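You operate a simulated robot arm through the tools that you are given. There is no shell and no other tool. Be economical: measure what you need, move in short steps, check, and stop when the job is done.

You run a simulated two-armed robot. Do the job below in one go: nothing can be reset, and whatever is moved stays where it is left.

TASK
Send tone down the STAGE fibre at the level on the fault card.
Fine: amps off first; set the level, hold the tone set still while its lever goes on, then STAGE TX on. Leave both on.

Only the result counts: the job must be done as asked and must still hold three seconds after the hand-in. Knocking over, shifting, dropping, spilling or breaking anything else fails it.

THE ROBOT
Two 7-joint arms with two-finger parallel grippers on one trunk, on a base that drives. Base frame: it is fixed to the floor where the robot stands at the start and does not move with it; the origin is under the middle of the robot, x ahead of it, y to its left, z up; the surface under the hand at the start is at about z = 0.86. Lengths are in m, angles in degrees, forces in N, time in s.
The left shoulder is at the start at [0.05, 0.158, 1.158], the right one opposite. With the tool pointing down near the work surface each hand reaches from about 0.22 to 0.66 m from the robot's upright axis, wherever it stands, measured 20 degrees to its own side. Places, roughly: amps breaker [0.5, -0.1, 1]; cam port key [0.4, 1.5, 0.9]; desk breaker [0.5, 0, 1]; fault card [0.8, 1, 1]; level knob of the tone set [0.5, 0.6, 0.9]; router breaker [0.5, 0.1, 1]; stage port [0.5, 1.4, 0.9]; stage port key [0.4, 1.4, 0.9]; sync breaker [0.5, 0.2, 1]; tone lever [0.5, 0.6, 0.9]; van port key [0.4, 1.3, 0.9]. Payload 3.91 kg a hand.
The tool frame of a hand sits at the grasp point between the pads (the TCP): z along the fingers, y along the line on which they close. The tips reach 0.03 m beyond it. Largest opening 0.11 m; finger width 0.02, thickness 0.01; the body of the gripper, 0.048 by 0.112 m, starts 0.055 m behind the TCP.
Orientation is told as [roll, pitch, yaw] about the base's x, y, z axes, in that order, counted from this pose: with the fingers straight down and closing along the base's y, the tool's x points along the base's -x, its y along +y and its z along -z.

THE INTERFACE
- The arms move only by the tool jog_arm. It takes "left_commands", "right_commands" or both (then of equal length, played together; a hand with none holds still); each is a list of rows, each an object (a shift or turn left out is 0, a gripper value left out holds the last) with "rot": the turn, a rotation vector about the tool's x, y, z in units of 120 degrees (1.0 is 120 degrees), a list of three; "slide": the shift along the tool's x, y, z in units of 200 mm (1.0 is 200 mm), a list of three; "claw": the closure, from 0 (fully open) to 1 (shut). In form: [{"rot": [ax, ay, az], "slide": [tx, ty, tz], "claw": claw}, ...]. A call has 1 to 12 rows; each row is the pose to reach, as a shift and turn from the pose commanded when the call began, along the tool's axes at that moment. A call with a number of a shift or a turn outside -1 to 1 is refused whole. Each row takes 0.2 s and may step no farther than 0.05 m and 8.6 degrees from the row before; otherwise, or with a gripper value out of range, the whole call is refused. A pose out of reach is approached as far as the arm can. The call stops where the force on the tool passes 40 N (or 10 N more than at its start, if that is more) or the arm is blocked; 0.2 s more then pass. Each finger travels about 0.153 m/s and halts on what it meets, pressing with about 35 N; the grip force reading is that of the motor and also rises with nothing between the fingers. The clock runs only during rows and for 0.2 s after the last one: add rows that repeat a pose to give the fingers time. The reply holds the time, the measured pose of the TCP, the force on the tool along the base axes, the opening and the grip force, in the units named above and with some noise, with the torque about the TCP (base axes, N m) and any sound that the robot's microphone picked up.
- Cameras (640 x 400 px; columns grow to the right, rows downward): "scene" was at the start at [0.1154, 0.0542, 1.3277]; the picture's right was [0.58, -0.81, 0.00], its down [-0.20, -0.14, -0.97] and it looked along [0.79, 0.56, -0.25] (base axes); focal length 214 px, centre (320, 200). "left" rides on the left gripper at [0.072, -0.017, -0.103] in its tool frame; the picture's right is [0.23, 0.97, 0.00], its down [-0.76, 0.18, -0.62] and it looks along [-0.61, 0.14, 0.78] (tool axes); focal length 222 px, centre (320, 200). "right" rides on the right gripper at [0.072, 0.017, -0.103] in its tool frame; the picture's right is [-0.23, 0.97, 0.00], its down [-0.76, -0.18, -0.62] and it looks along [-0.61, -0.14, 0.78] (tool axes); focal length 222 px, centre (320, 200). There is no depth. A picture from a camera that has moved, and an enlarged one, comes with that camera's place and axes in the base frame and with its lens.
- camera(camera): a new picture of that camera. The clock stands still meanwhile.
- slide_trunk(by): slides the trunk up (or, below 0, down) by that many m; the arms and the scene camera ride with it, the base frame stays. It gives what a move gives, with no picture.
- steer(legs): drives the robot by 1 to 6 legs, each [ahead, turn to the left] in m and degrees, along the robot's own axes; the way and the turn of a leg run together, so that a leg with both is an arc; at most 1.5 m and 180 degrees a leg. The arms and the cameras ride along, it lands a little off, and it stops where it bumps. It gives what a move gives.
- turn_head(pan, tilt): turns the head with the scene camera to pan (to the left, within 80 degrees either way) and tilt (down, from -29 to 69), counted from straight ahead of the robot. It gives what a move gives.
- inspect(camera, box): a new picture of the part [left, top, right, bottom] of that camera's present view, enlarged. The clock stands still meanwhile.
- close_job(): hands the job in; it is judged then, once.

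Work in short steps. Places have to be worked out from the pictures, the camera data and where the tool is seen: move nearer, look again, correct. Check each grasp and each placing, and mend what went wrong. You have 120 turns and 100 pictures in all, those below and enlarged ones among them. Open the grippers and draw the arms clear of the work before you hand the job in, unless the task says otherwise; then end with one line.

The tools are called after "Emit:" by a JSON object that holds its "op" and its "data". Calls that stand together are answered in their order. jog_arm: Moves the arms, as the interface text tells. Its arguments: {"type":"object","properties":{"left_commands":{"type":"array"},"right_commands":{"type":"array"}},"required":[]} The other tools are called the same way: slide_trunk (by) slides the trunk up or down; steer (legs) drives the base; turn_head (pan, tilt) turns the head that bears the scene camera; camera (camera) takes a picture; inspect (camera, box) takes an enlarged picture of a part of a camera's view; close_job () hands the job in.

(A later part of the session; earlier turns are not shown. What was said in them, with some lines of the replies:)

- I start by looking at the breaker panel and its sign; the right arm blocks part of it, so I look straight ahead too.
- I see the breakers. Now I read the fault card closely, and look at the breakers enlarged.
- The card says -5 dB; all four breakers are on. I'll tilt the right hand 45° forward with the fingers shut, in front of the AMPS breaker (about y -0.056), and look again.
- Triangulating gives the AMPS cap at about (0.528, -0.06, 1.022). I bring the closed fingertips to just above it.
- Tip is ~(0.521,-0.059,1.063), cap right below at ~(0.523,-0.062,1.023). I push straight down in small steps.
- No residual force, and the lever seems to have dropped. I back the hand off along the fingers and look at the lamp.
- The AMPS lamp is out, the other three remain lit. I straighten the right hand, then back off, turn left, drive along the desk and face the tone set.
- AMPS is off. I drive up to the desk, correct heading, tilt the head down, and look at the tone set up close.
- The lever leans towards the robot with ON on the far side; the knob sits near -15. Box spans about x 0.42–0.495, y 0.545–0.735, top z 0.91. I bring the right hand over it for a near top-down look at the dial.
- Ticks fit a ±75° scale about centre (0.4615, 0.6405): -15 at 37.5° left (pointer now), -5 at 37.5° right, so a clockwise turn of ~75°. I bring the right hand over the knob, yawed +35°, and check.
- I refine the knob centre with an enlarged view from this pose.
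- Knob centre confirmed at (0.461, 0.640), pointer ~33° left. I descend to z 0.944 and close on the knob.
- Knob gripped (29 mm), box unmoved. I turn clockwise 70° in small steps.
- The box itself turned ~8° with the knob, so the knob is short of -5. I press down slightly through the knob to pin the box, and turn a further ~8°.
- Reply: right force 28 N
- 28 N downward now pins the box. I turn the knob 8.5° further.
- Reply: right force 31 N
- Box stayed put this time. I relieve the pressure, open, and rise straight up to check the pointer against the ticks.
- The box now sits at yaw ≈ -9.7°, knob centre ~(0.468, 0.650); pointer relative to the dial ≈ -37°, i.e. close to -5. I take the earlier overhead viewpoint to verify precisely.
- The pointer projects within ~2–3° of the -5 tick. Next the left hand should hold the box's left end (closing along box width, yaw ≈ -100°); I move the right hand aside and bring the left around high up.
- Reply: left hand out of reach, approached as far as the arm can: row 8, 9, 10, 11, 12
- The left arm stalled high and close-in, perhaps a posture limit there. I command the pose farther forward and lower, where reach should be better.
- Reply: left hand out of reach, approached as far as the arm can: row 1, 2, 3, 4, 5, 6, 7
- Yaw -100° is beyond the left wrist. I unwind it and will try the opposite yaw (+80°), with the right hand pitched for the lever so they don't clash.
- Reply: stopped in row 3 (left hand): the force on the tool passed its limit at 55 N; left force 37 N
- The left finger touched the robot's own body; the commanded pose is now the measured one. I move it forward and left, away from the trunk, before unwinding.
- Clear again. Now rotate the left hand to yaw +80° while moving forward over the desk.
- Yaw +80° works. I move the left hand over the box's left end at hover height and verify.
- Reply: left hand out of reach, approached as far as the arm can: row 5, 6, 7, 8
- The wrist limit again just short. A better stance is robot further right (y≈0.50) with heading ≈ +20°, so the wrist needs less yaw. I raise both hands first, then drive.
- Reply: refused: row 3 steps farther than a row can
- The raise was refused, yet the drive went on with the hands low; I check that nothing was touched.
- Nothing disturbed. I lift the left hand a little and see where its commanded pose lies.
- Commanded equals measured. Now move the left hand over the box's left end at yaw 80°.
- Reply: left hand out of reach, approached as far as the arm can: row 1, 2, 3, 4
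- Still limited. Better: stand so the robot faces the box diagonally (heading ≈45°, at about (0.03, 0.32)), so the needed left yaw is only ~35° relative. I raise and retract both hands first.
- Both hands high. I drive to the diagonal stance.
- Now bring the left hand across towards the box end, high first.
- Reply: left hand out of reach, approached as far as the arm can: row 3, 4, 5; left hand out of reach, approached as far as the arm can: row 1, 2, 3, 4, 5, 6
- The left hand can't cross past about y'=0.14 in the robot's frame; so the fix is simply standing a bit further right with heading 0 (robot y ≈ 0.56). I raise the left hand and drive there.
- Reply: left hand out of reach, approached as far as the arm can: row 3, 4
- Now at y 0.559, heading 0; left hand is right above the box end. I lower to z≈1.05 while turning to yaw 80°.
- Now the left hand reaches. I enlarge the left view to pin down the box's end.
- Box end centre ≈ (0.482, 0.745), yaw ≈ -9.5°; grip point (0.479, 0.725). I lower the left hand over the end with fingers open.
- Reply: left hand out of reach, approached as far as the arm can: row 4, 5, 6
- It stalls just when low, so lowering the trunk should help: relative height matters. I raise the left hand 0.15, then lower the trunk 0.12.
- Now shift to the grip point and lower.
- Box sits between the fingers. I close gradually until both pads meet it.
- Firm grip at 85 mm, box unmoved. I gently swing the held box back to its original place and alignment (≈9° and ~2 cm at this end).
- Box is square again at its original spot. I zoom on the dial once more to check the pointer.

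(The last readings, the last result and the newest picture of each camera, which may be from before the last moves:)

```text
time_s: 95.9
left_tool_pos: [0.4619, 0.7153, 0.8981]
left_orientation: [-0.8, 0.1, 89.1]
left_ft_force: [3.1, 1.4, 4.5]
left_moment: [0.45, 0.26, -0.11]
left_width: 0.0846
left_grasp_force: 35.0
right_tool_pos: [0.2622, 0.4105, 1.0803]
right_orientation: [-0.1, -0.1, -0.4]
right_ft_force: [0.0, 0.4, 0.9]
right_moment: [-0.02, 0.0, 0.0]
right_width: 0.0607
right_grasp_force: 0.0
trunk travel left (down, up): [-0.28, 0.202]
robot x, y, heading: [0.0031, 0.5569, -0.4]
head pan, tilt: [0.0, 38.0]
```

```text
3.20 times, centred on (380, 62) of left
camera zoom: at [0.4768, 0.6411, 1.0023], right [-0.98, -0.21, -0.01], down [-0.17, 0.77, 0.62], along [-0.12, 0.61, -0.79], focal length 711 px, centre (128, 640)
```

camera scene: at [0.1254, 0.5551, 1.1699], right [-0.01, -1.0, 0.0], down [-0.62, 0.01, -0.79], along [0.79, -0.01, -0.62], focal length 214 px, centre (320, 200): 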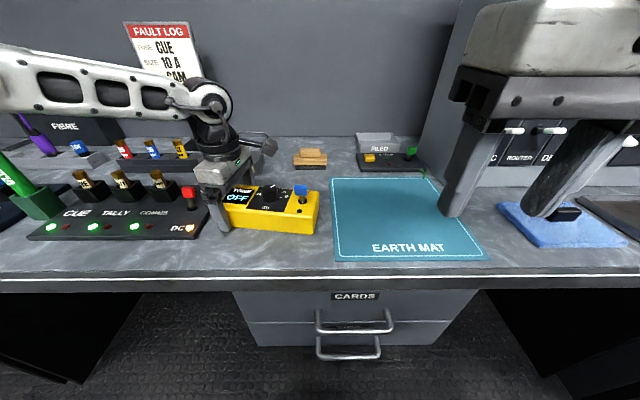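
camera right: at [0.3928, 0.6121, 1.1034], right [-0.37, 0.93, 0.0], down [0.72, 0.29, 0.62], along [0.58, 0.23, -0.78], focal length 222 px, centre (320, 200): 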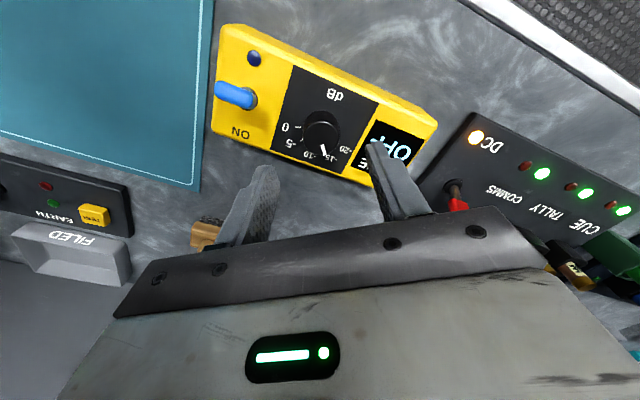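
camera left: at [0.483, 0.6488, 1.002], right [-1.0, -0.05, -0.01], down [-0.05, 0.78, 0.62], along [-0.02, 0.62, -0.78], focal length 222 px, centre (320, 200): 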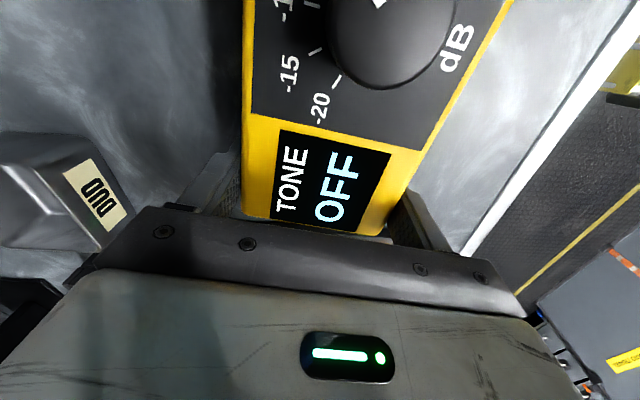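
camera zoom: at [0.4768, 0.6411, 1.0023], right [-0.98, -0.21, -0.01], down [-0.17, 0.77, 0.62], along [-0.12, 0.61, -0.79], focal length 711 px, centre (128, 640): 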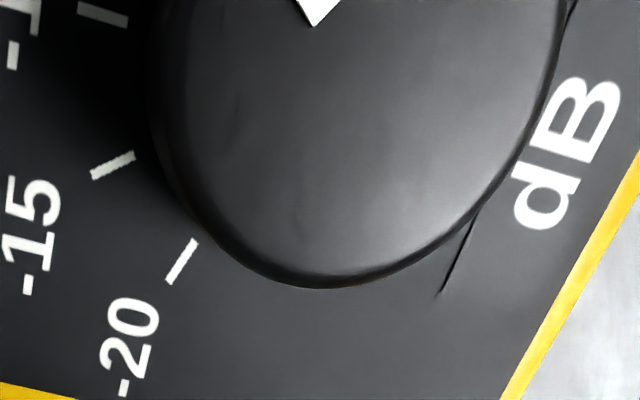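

Box is back in place; pointer ≈ -5.3 ±0.3 (the display should tell once on). Now the right hand: pitch 45°, fingers shut, to just in front of the lever cap at (0.449, 0.574, 0.943).

Emit:
{"op": "jog_arm", "data": {"right_commands": [{"rot": [0, -0.0625, 0], "slide": [0, 0.14, 0], "claw": 1}, {"rot": [0, -0.125, 0], "slide": [-0.1, 0.28, 0], "claw": 1}, {"rot": [0, -0.1875, 0], "slide": [-0.2, 0.42, 0.05], "claw": 1}, {"rot": [0, -0.25, 0], "slide": [-0.3, 0.56, 0.15], "claw": 1}, {"rot": [0, -0.3125, 0], "slide": [-0.4, 0.7, 0.25], "claw": 1}, {"rot": [0, -0.375, 0], "slide": [-0.5, 0.815, 0.35], "claw": 1}, {"rot": [0, -0.375, 0], "slide": [-0.54, 0.815, 0.4], "claw": 1}]}}

Emit:
{"op": "camera", "data": {"camera": "right"}}

Emit:
{"op": "camera", "data": {"camera": "scene"}}

```text
time_s: 97.5
left_tool_pos: [0.4606, 0.7144, 0.8985]
left_orientation: [-0.8, 0.0, 88.9]
left_ft_force: [2.8, -0.8, 9.3]
left_moment: [0.45, 0.43, -0.04]
left_width: 0.0846
left_grasp_force: 35.3
right_tool_pos: [0.3708, 0.5738, 1.0009]
right_orientation: [-0.1, -45.1, -0.4]
right_ft_force: [0.6, -0.4, 0.4]
right_moment: [-0.01, -0.03, -0.02]
right_width: 0.0001
right_grasp_force: 34.5
trunk travel left (down, up): [-0.28, 0.202]
robot x, y, heading: [-0.0032, 0.5569, -0.6]
head pan, tilt: [0.0, 38.0]
```

```text
40 pictures are left
camera right: at [0.2464, 0.5908, 1.0217], right [0.17, 0.97, 0.16], down [0.09, -0.18, 0.98], along [0.98, -0.15, -0.12], focal length 222 px, centre (320, 200)
```

right: 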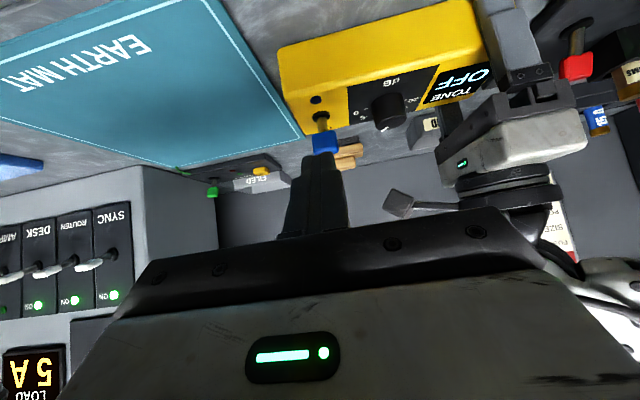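

```text
39 pictures are left
camera scene: at [0.1248, 0.5547, 1.17], right [-0.01, -1.0, 0.0], down [-0.62, 0.01, -0.79], along [0.79, -0.01, -0.62], focal length 214 px, centre (320, 200)
```

scene: 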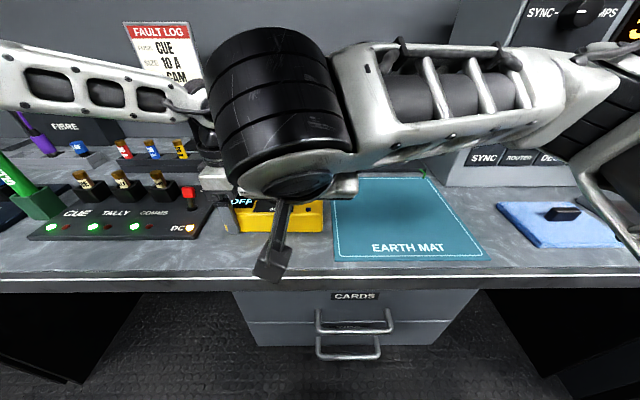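

Right-camera ray confirms the cap at (0.449, 0.574, 0.943). I move down to just in front of it, then push forward in small steps.

Emit:
{"op": "jog_arm", "data": {"right_commands": [{"slide": [0.03, 0, 0.11], "claw": 1}, {"slide": [0.057, 0, 0.226], "claw": 1}, {"slide": [0.022, 0, 0.261], "claw": 1}, {"slide": [-0.013, 0, 0.296], "claw": 1}, {"slide": [-0.048, 0, 0.331], "claw": 1}, {"slide": [-0.083, 0, 0.366], "claw": 1}, {"slide": [-0.109, 0, 0.392], "claw": 1}, {"slide": [-0.109, 0, 0.392], "claw": 1}]}}

Emit:
{"op": "camera", "data": {"camera": "right"}}

```text
time_s: 99.3
left_tool_pos: [0.4618, 0.7166, 0.8969]
left_orientation: [-0.8, 0.3, 89.3]
left_ft_force: [13.2, 2.8, 1.0]
left_moment: [-0.33, 1.21, 1.71]
left_width: 0.0854
left_grasp_force: 35.3
right_tool_pos: [0.4408, 0.5733, 0.9596]
right_orientation: [0.0, -45.0, -0.2]
right_ft_force: [-15.8, -1.2, 2.7]
right_moment: [-0.22, 0.13, 0.08]
right_width: 0.0
right_grasp_force: 35.0
trunk travel left (down, up): [-0.28, 0.202]
robot x, y, heading: [-0.0021, 0.5578, -0.7]
head pan, tilt: [0.0, 38.0]
```

```text
38 pictures are left
camera right: at [0.3163, 0.5909, 0.9817], right [0.16, 0.97, 0.16], down [0.1, -0.18, 0.98], along [0.98, -0.14, -0.12], focal length 222 px, centre (320, 200)
```

right: 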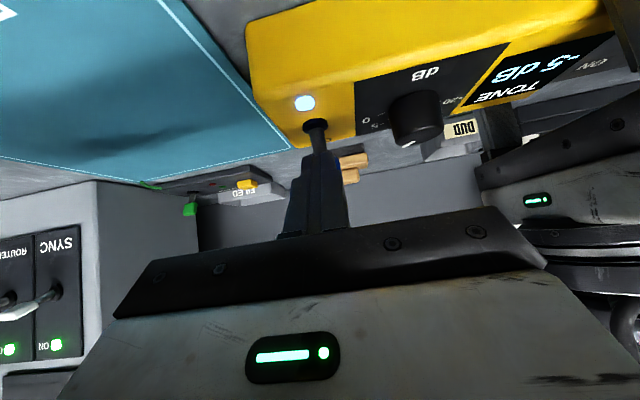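

The lamp is lit and the display shows -5 dB ON. I back the right hand off along the fingers and check.

Emit:
{"op": "jog_arm", "data": {"right_commands": [{"slide": [0.05, 0, -0.05], "claw": 1}, {"slide": [0.1, 0, -0.1], "claw": 1}, {"slide": [0.1, 0, -0.3], "claw": 1}, {"slide": [0.1, 0, -0.5], "claw": 1}, {"slide": [0.1, 0, -0.7], "claw": 1}, {"slide": [0.1, 0, -0.85], "claw": 1}]}}

Emit:
{"op": "camera", "data": {"camera": "right"}}

Emit:
{"op": "inspect", "data": {"camera": "right", "box": [270, 20, 510, 170]}}

```text
time_s: 100.7
left_tool_pos: [0.4623, 0.7151, 0.8974]
left_orientation: [-0.7, 0.1, 89.0]
left_ft_force: [-1.0, 0.0, 0.7]
left_moment: [0.28, 0.16, 0.0]
left_width: 0.0849
left_grasp_force: 34.9
right_tool_pos: [0.3127, 0.5708, 1.0626]
right_orientation: [-0.4, -44.3, -1.2]
right_ft_force: [-0.2, 0.0, 0.0]
right_moment: [0.01, -0.02, -0.01]
right_width: 0.0
right_grasp_force: 34.3
trunk travel left (down, up): [-0.28, 0.202]
robot x, y, heading: [-0.0007, 0.5543, -0.4]
head pan, tilt: [0.0, 38.0]
```

```text
37 pictures are left
camera right: at [0.1878, 0.5914, 1.0862], right [0.19, 0.97, 0.16], down [0.1, -0.18, 0.98], along [0.98, -0.17, -0.13], focal length 222 px, centre (320, 200)
```

right: 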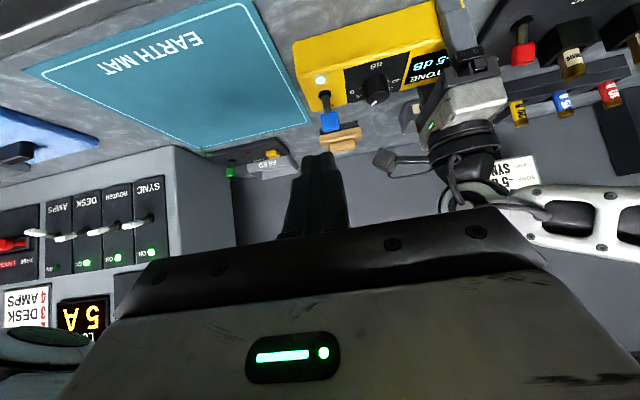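

```text
2.67 times, centred on (390, 95) of right
camera zoom: at [0.1878, 0.5914, 1.0862], right [0.19, 0.97, 0.16], down [0.1, -0.18, 0.98], along [0.98, -0.17, -0.13], focal length 592 px, centre (133, 480)
```

zoom: 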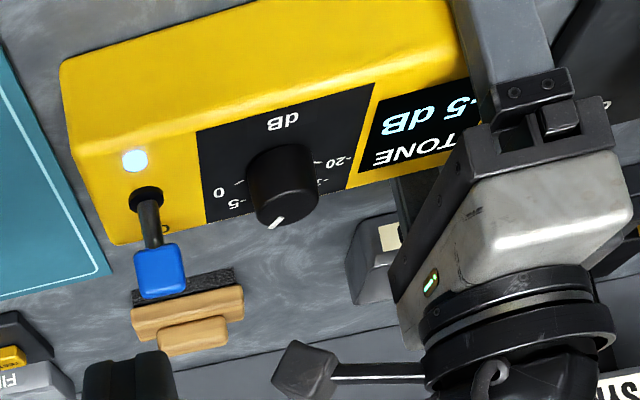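

Tone is on at -5 dB. I release the box with the left hand and raise it; the right hand goes up too.

Emit:
{"op": "jog_arm", "data": {"left_commands": [{"claw": 0.1}, {"claw": 0}, {"claw": 0}, {"slide": [0, 0, -0.15]}, {"slide": [0, 0, -0.3]}, {"slide": [0, 0, -0.45]}, {"slide": [0, 0, -0.6]}, {"slide": [0, 0, -0.75]}]}}

Emit:
{"op": "slide_trunk", "data": {"by": 0.12}}

Emit:
{"op": "camera", "data": {"camera": "scene"}}

```text
time_s: 102.5
left_tool_pos: [0.46, 0.7162, 1.0489]
left_orientation: [-0.6, 0.2, 89.0]
left_ft_force: [-1.1, -0.3, -0.8]
left_moment: [0.02, 0.02, -0.01]
left_width: 0.11
left_grasp_force: 0.0
right_tool_pos: [0.3117, 0.572, 1.0632]
right_orientation: [-0.3, -44.6, -1.0]
right_ft_force: [-0.3, -0.3, 0.8]
right_moment: [0.01, 0.0, -0.01]
right_width: 0.0002
right_grasp_force: 34.5
trunk travel left (down, up): [-0.28, 0.202]
robot x, y, heading: [0.0004, 0.5579, -0.3]
head pan, tilt: [0.0, 38.0]
```

```text
time_s: 104.0
left_tool_pos: [0.4598, 0.7159, 1.1689]
left_orientation: [-0.8, 0.0, 89.0]
left_ft_force: [-0.3, -0.3, -0.3]
left_moment: [-0.03, -0.02, 0.0]
left_width: 0.1102
left_grasp_force: 0.1
right_tool_pos: [0.3111, 0.5723, 1.1832]
right_orientation: [-0.2, -44.6, -0.9]
right_ft_force: [-0.5, 0.2, 0.1]
right_moment: [0.03, -0.01, 0.02]
right_width: 0.0002
right_grasp_force: 35.3
trunk travel left (down, up): [-0.4, 0.082]
robot x, y, heading: [-0.0004, 0.5574, -0.3]
head pan, tilt: [0.0, 38.0]
```

```text
35 pictures are left
camera scene: at [0.1274, 0.5563, 1.2949], right [0.01, -1.0, 0.0], down [-0.57, 0.0, -0.82], along [0.82, 0.0, -0.57], focal length 214 px, centre (320, 200)
```

scene: 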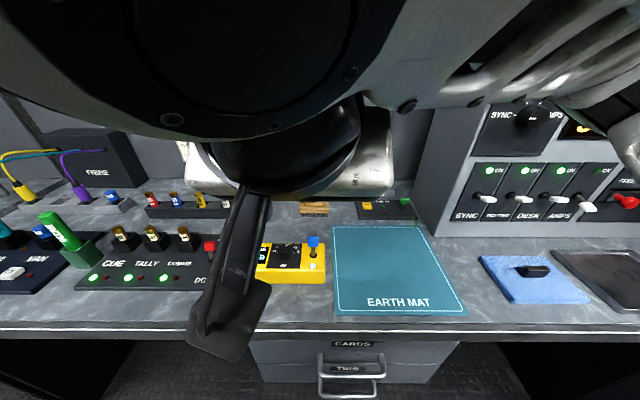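

All fine on the desk. I tuck both hands back to neutral poses before the drive to the fibre panel.

Emit:
{"op": "jog_arm", "data": {"left_commands": [{"rot": [0, 0, 0.06], "slide": [-0.04, 0.1, -0.05]}, {"rot": [0, 0, 0.12], "slide": [-0.08, 0.2, -0.1]}, {"rot": [0, 0, 0.18], "slide": [-0.12, 0.3, -0.15]}, {"rot": [0, 0, 0.24], "slide": [-0.16, 0.4, -0.2]}, {"rot": [0, 0, 0.3], "slide": [-0.2, 0.5, -0.25]}, {"rot": [0, 0, 0.36], "slide": [-0.25, 0.6, -0.3]}, {"rot": [0, 0, 0.42], "slide": [-0.3, 0.7, -0.35]}, {"rot": [0, 0, 0.48], "slide": [-0.35, 0.8, -0.4]}, {"rot": [0, 0, 0.54], "slide": [-0.4, 0.9, -0.4]}, {"rot": [0, 0, 0.575], "slide": [-0.4, 1.0, -0.4]}], "right_commands": [{"slide": [0, -0.1, 0]}, {"slide": [0, -0.2, 0]}, {"slide": [0, -0.3, 0]}, {"rot": [0, 0.06, 0], "slide": [0, -0.4, 0]}, {"rot": [0, 0.12, 0], "slide": [0, -0.5, 0]}, {"rot": [0, 0.18, 0], "slide": [0, -0.6, 0]}, {"rot": [0, 0.24, 0], "slide": [0, -0.6, 0]}, {"rot": [0, 0.3, 0], "slide": [0, -0.6, 0]}, {"rot": [0, 0.36, 0], "slide": [0, -0.6, 0]}, {"rot": [0, 0.372, 0.008], "slide": [0, -0.6, 0]}]}}

Emit:
{"op": "inspect", "data": {"camera": "scene", "box": [190, 180, 350, 290]}}

```text
time_s: 106.2
left_tool_pos: [0.2597, 0.7996, 1.2445]
left_orientation: [-0.4, -0.7, 19.9]
left_ft_force: [0.2, -0.4, -0.1]
left_moment: [-0.01, 0.03, -0.02]
left_width: 0.1099
left_grasp_force: 0.0
right_tool_pos: [0.3062, 0.4535, 1.1855]
right_orientation: [0.4, -0.4, -1.2]
right_ft_force: [0.5, 0.4, 0.4]
right_moment: [0.02, -0.05, 0.01]
right_width: 0.0002
right_grasp_force: 34.7
trunk travel left (down, up): [-0.4, 0.082]
robot x, y, heading: [-0.004, 0.5562, -0.5]
head pan, tilt: [0.0, 38.0]
```

```text
3.64 times, centred on (270, 235) of scene
camera zoom: at [0.1249, 0.5549, 1.29], right [-0.01, -1.0, 0.0], down [-0.62, 0.01, -0.79], along [0.79, -0.01, -0.62], focal length 780 px, centre (502, 73)
```

zoom: 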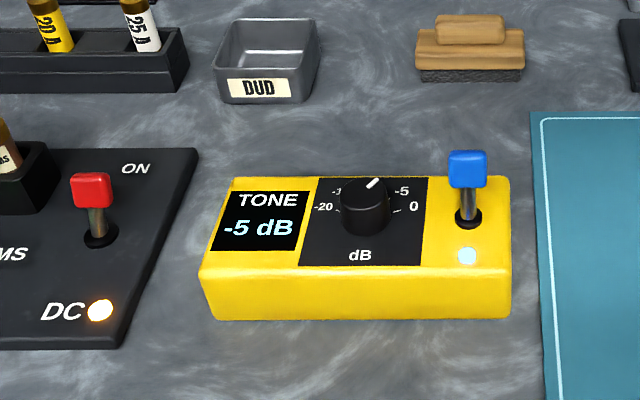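

Tone set is steady at -5 dB, on. I drive along to the fibre panel (robot y ≈ 1.45).

Emit:
{"op": "steer", "data": {"legs": [[-0.2, 0.5], [0, 90], [0.89, 0], [0, -90], [0.2, 0]]}}

Emit:
{"op": "camera", "data": {"camera": "scene"}}

```text
time_s: 120.9
left_tool_pos: [0.2594, 1.6946, 1.2455]
left_orientation: [-0.4, -0.5, 21.1]
left_ft_force: [0.2, 0.3, 0.1]
left_moment: [0.0, 0.03, 0.0]
left_width: 0.1104
left_grasp_force: 0.0
right_tool_pos: [0.3129, 1.3488, 1.1849]
right_orientation: [0.3, -0.4, -0.2]
right_ft_force: [1.2, -0.8, -0.2]
right_moment: [0.04, 0.03, -0.03]
right_width: 0.0
right_grasp_force: 35.1
trunk travel left (down, up): [-0.4, 0.082]
robot x, y, heading: [-0.0024, 1.4444, 0.5]
head pan, tilt: [0.0, 38.0]
```

```text
33 pictures are left
camera scene: at [0.1284, 1.4476, 1.2898], right [0.01, -1.0, 0.0], down [-0.62, -0.01, -0.79], along [0.79, 0.01, -0.62], focal length 214 px, centre (320, 200)
```

scene: 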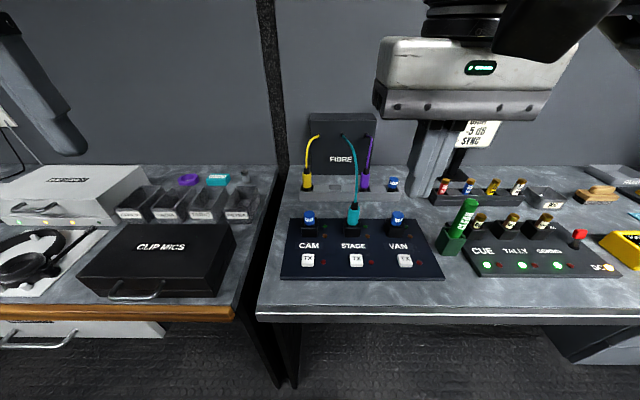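

Emit:
{"op": "inspect", "data": {"camera": "scene", "box": [280, 200, 450, 285]}}

Emit:
{"op": "camera", "data": {"camera": "right"}}

```text
3.76 times, centred on (365, 242) of scene
camera zoom: at [0.1284, 1.4476, 1.2898], right [0.01, -1.0, 0.0], down [-0.62, -0.01, -0.79], along [0.79, 0.01, -0.62], focal length 807 px, centre (151, 40)
```

zoom: 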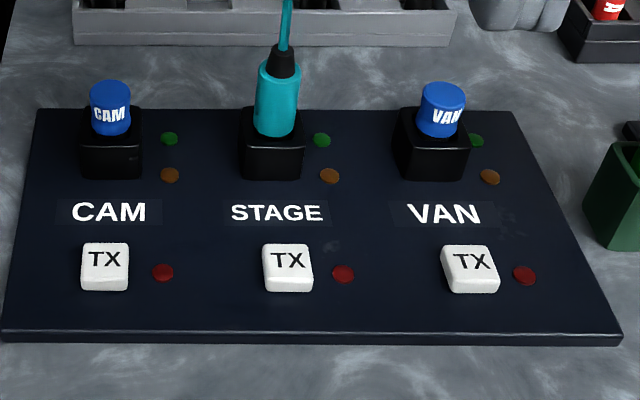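

```text
31 pictures are left
camera right: at [0.2387, 1.3655, 1.2881], right [0.23, 0.97, 0.01], down [0.76, -0.19, 0.63], along [0.61, -0.14, -0.78], focal length 222 px, centre (320, 200)
```

right: 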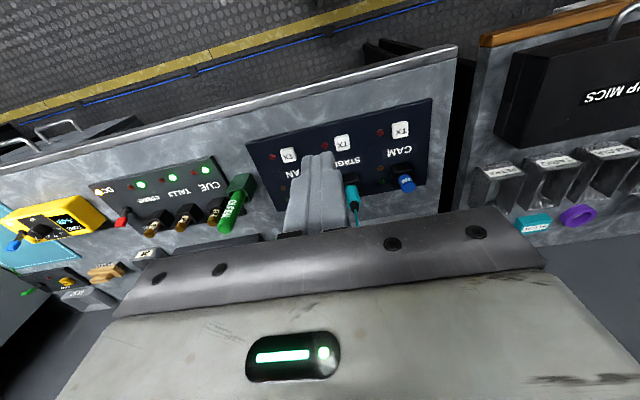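

STAGE TX key at ≈ (0.425, 1.368, 0.888) from both views; the fibre is plugged in STAGE. I bring the shut right fingertips over it, tilted 20° so the body stays clear of the plug.

Emit:
{"op": "jog_arm", "data": {"right_commands": [{"rot": [0, -0.03, 0], "slide": [-0.1, 0.02, 0.1], "claw": 1}, {"rot": [0, -0.06, 0], "slide": [-0.2, 0.04, 0.25], "claw": 1}, {"rot": [0, -0.09, 0], "slide": [-0.3, 0.06, 0.4], "claw": 1}, {"rot": [0, -0.12, 0], "slide": [-0.4, 0.08, 0.55], "claw": 1}, {"rot": [0, -0.15, 0], "slide": [-0.5, 0.096, 0.7], "claw": 1}, {"rot": [0, -0.1667, 0], "slide": [-0.525, 0.096, 0.85], "claw": 1}, {"rot": [0, -0.1667, 0], "slide": [-0.525, 0.096, 1.0], "claw": 1}]}}

Emit:
{"op": "camera", "data": {"camera": "right"}}

Emit:
{"op": "inspect", "data": {"camera": "scene", "box": [280, 190, 450, 285]}}

```text
time_s: 122.5
left_tool_pos: [0.259, 1.6949, 1.2463]
left_orientation: [-0.4, -0.7, 21.0]
left_ft_force: [0.0, 0.3, -0.2]
left_moment: [0.01, 0.01, 0.04]
left_width: 0.11
left_grasp_force: 0.1
right_tool_pos: [0.4181, 1.3678, 0.9874]
right_orientation: [0.4, -20.6, -0.4]
right_ft_force: [0.6, -0.5, 0.3]
right_moment: [-0.01, 0.01, 0.02]
right_width: 0.0
right_grasp_force: 34.8
trunk travel left (down, up): [-0.4, 0.082]
robot x, y, heading: [0.0075, 1.4502, 0.7]
head pan, tilt: [0.0, 38.0]
```

```text
30 pictures are left
camera right: at [0.3138, 1.3849, 1.0588], right [0.22, 0.97, 0.09], down [0.49, -0.19, 0.85], along [0.84, -0.14, -0.52], focal length 222 px, centre (320, 200)
```

right: 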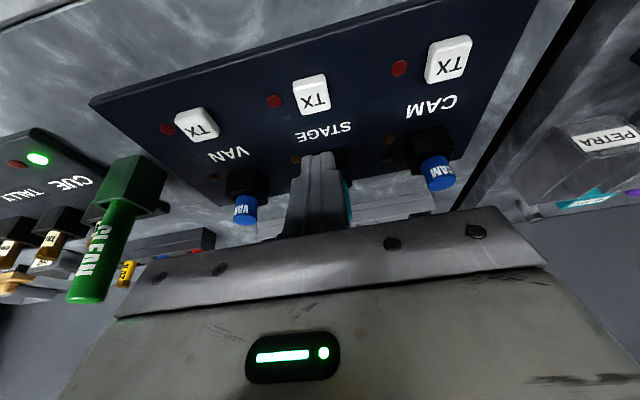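

```text
3.76 times, centred on (365, 238) of scene
camera zoom: at [0.1278, 1.4475, 1.2899], right [0.01, -1.0, 0.0], down [-0.62, -0.01, -0.79], along [0.79, 0.01, -0.62], focal length 807 px, centre (151, 59)
```

zoom: 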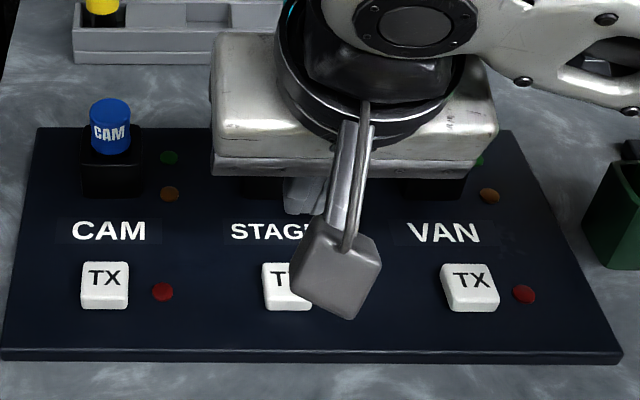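

Key confirmed at (0.4235, 1.3685). I descend most of the way and then press in small steps.

Emit:
{"op": "jog_arm", "data": {"right_commands": [{"slide": [0.03, 0.003, 0.1], "claw": 1}, {"slide": [0.06, 0.003, 0.2], "claw": 1}, {"slide": [0.084, 0.003, 0.267], "claw": 1}, {"slide": [0.093, 0.003, 0.29], "claw": 1}, {"slide": [0.1, 0.003, 0.308], "claw": 1}, {"slide": [0.107, 0.003, 0.327], "claw": 1}]}}

Emit:
{"op": "camera", "data": {"camera": "right"}}

```text
time_s: 123.9
left_tool_pos: [0.2582, 1.6941, 1.246]
left_orientation: [-0.4, -0.8, 21.0]
left_ft_force: [0.6, -0.1, -0.7]
left_moment: [-0.02, -0.02, 0.0]
left_width: 0.11
left_grasp_force: 0.1
right_tool_pos: [0.4209, 1.3688, 0.9183]
right_orientation: [0.4, -20.5, -0.4]
right_ft_force: [0.8, -1.2, 2.1]
right_moment: [-0.03, 0.01, 0.0]
right_width: 0.0001
right_grasp_force: 35.1
trunk travel left (down, up): [-0.4, 0.082]
robot x, y, heading: [0.003, 1.4467, 0.4]
head pan, tilt: [0.0, 38.0]
heard: click
```

```text
28 pictures are left
camera right: at [0.3169, 1.3865, 0.9894], right [0.22, 0.97, 0.09], down [0.49, -0.19, 0.85], along [0.84, -0.14, -0.52], focal length 222 px, centre (320, 200)
```

right: 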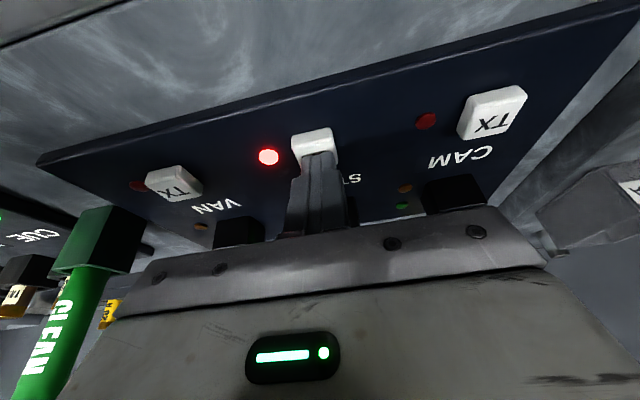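

A click, and the STAGE TX lamp glows. I lift straight up and check that it stays on.

Emit:
{"op": "jog_arm", "data": {"right_commands": [{"slide": [-0.03, 0, -0.08]}, {"slide": [-0.08, 0, -0.22]}, {"slide": [-0.15, 0, -0.42]}, {"slide": [-0.15, 0, -0.62]}, {"slide": [-0.1, -0.1, -0.8]}, {"slide": [0, -0.25, -0.95]}, {"slide": [0.15, -0.45, -1.0]}]}}

Emit:
{"op": "camera", "data": {"camera": "scene"}}

Emit:
{"op": "inspect", "data": {"camera": "scene", "box": [280, 190, 450, 285]}}

```text
refused: row 7 steps farther than a row can; nothing moved
```

```text
27 pictures are left
camera scene: at [0.1276, 1.4476, 1.29], right [0.01, -1.0, 0.0], down [-0.62, -0.01, -0.79], along [0.79, 0.01, -0.62], focal length 214 px, centre (320, 200)
```

scene: 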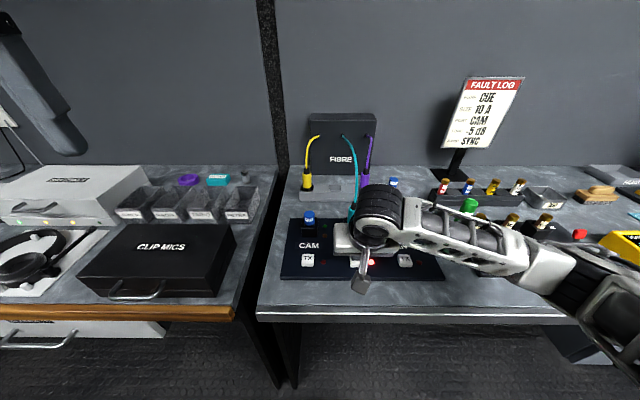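

```text
3.76 times, centred on (365, 238) of scene
camera zoom: at [0.1276, 1.4476, 1.29], right [0.01, -1.0, 0.0], down [-0.62, -0.01, -0.79], along [0.79, 0.01, -0.62], focal length 807 px, centre (151, 59)
```

zoom: 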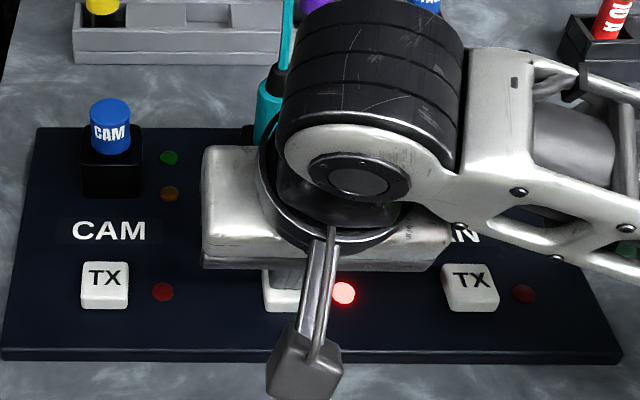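

The move was refused for step size; the hand is still down. I lift straight up with smaller, simple steps.

Emit:
{"op": "jog_arm", "data": {"right_commands": [{"slide": [-0.03, 0, -0.08]}, {"slide": [-0.08, 0, -0.22]}, {"slide": [-0.14, 0, -0.4]}, {"slide": [-0.2, 0, -0.58]}, {"slide": [-0.2, 0, -0.76]}, {"slide": [-0.1, 0, -0.9]}, {"slide": [0, 0, -1.0]}, {"slide": [0.1, -0.1, -1.0], "claw": 0.5}, {"slide": [0.2, -0.2, -1.0], "claw": 0.5}]}}

Emit:
{"op": "inspect", "data": {"camera": "scene", "box": [280, 190, 450, 285]}}

Emit:
{"op": "turn_head", "data": {"pan": -50, "tilt": 25}}

Emit:
{"op": "camera", "data": {"camera": "scene"}}

```text
time_s: 125.9
left_tool_pos: [0.2584, 1.694, 1.2452]
left_orientation: [-0.4, -0.7, 21.1]
left_ft_force: [-0.3, 0.0, 0.2]
left_moment: [-0.03, 0.0, -0.01]
left_width: 0.11
left_grasp_force: 0.1
right_tool_pos: [0.3125, 1.3283, 1.0904]
right_orientation: [0.4, -20.5, -0.5]
right_ft_force: [-0.5, -1.0, 0.4]
right_moment: [0.0, 0.01, 0.0]
right_width: 0.0551
right_grasp_force: 0.0
trunk travel left (down, up): [-0.4, 0.082]
robot x, y, heading: [0.0003, 1.447, 0.3]
head pan, tilt: [0.0, 38.0]
```

```text
3.76 times, centred on (365, 238) of scene
camera zoom: at [0.1275, 1.4473, 1.2899], right [0.01, -1.0, 0.0], down [-0.62, 0.0, -0.79], along [0.79, 0.01, -0.62], focal length 807 px, centre (151, 59)
```

zoom: 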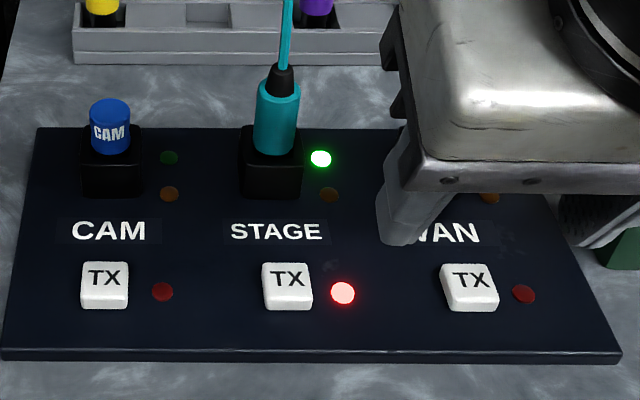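

```text
time_s: 127.0
left_tool_pos: [0.2581, 1.6943, 1.2458]
left_orientation: [-0.5, -0.7, 21.0]
left_ft_force: [-0.1, 0.0, 0.3]
left_moment: [-0.03, 0.0, 0.01]
left_width: 0.1099
left_grasp_force: 0.1
right_tool_pos: [0.3129, 1.3302, 1.091]
right_orientation: [0.4, -20.4, -0.3]
right_ft_force: [0.2, 0.4, -0.4]
right_moment: [-0.01, 0.02, -0.02]
right_width: 0.0552
right_grasp_force: 0.1
trunk travel left (down, up): [-0.4, 0.082]
robot x, y, heading: [0.0042, 1.4453, 0.7]
head pan, tilt: [-50.0, 25.0]
```

```text
24 pictures are left
camera scene: at [0.1013, 1.3769, 1.3102], right [-0.76, -0.65, 0.0], down [-0.27, 0.32, -0.91], along [0.59, -0.69, -0.42], focal length 214 px, centre (320, 200)
```

scene: 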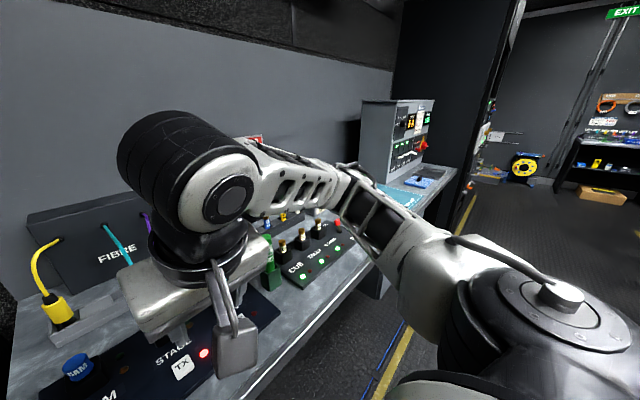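

STAGE now shows its green link lamp and red TX lamp, the tone set reads -5 dB on, and AMPS is off. Both hands are open enough and clear, so I hand in.

Emit:
{"op": "close_job", "data": {}}

```text
The job is handed in.
```

Tone is going down the STAGE fibre at -5 dB: AMPS is off, the tone set is on, and STAGE TX is on with its green lamp lit. The tone set slid about 1 cm and turned about 10° while I set the knob; I moved it back by eye before switching the lever on.
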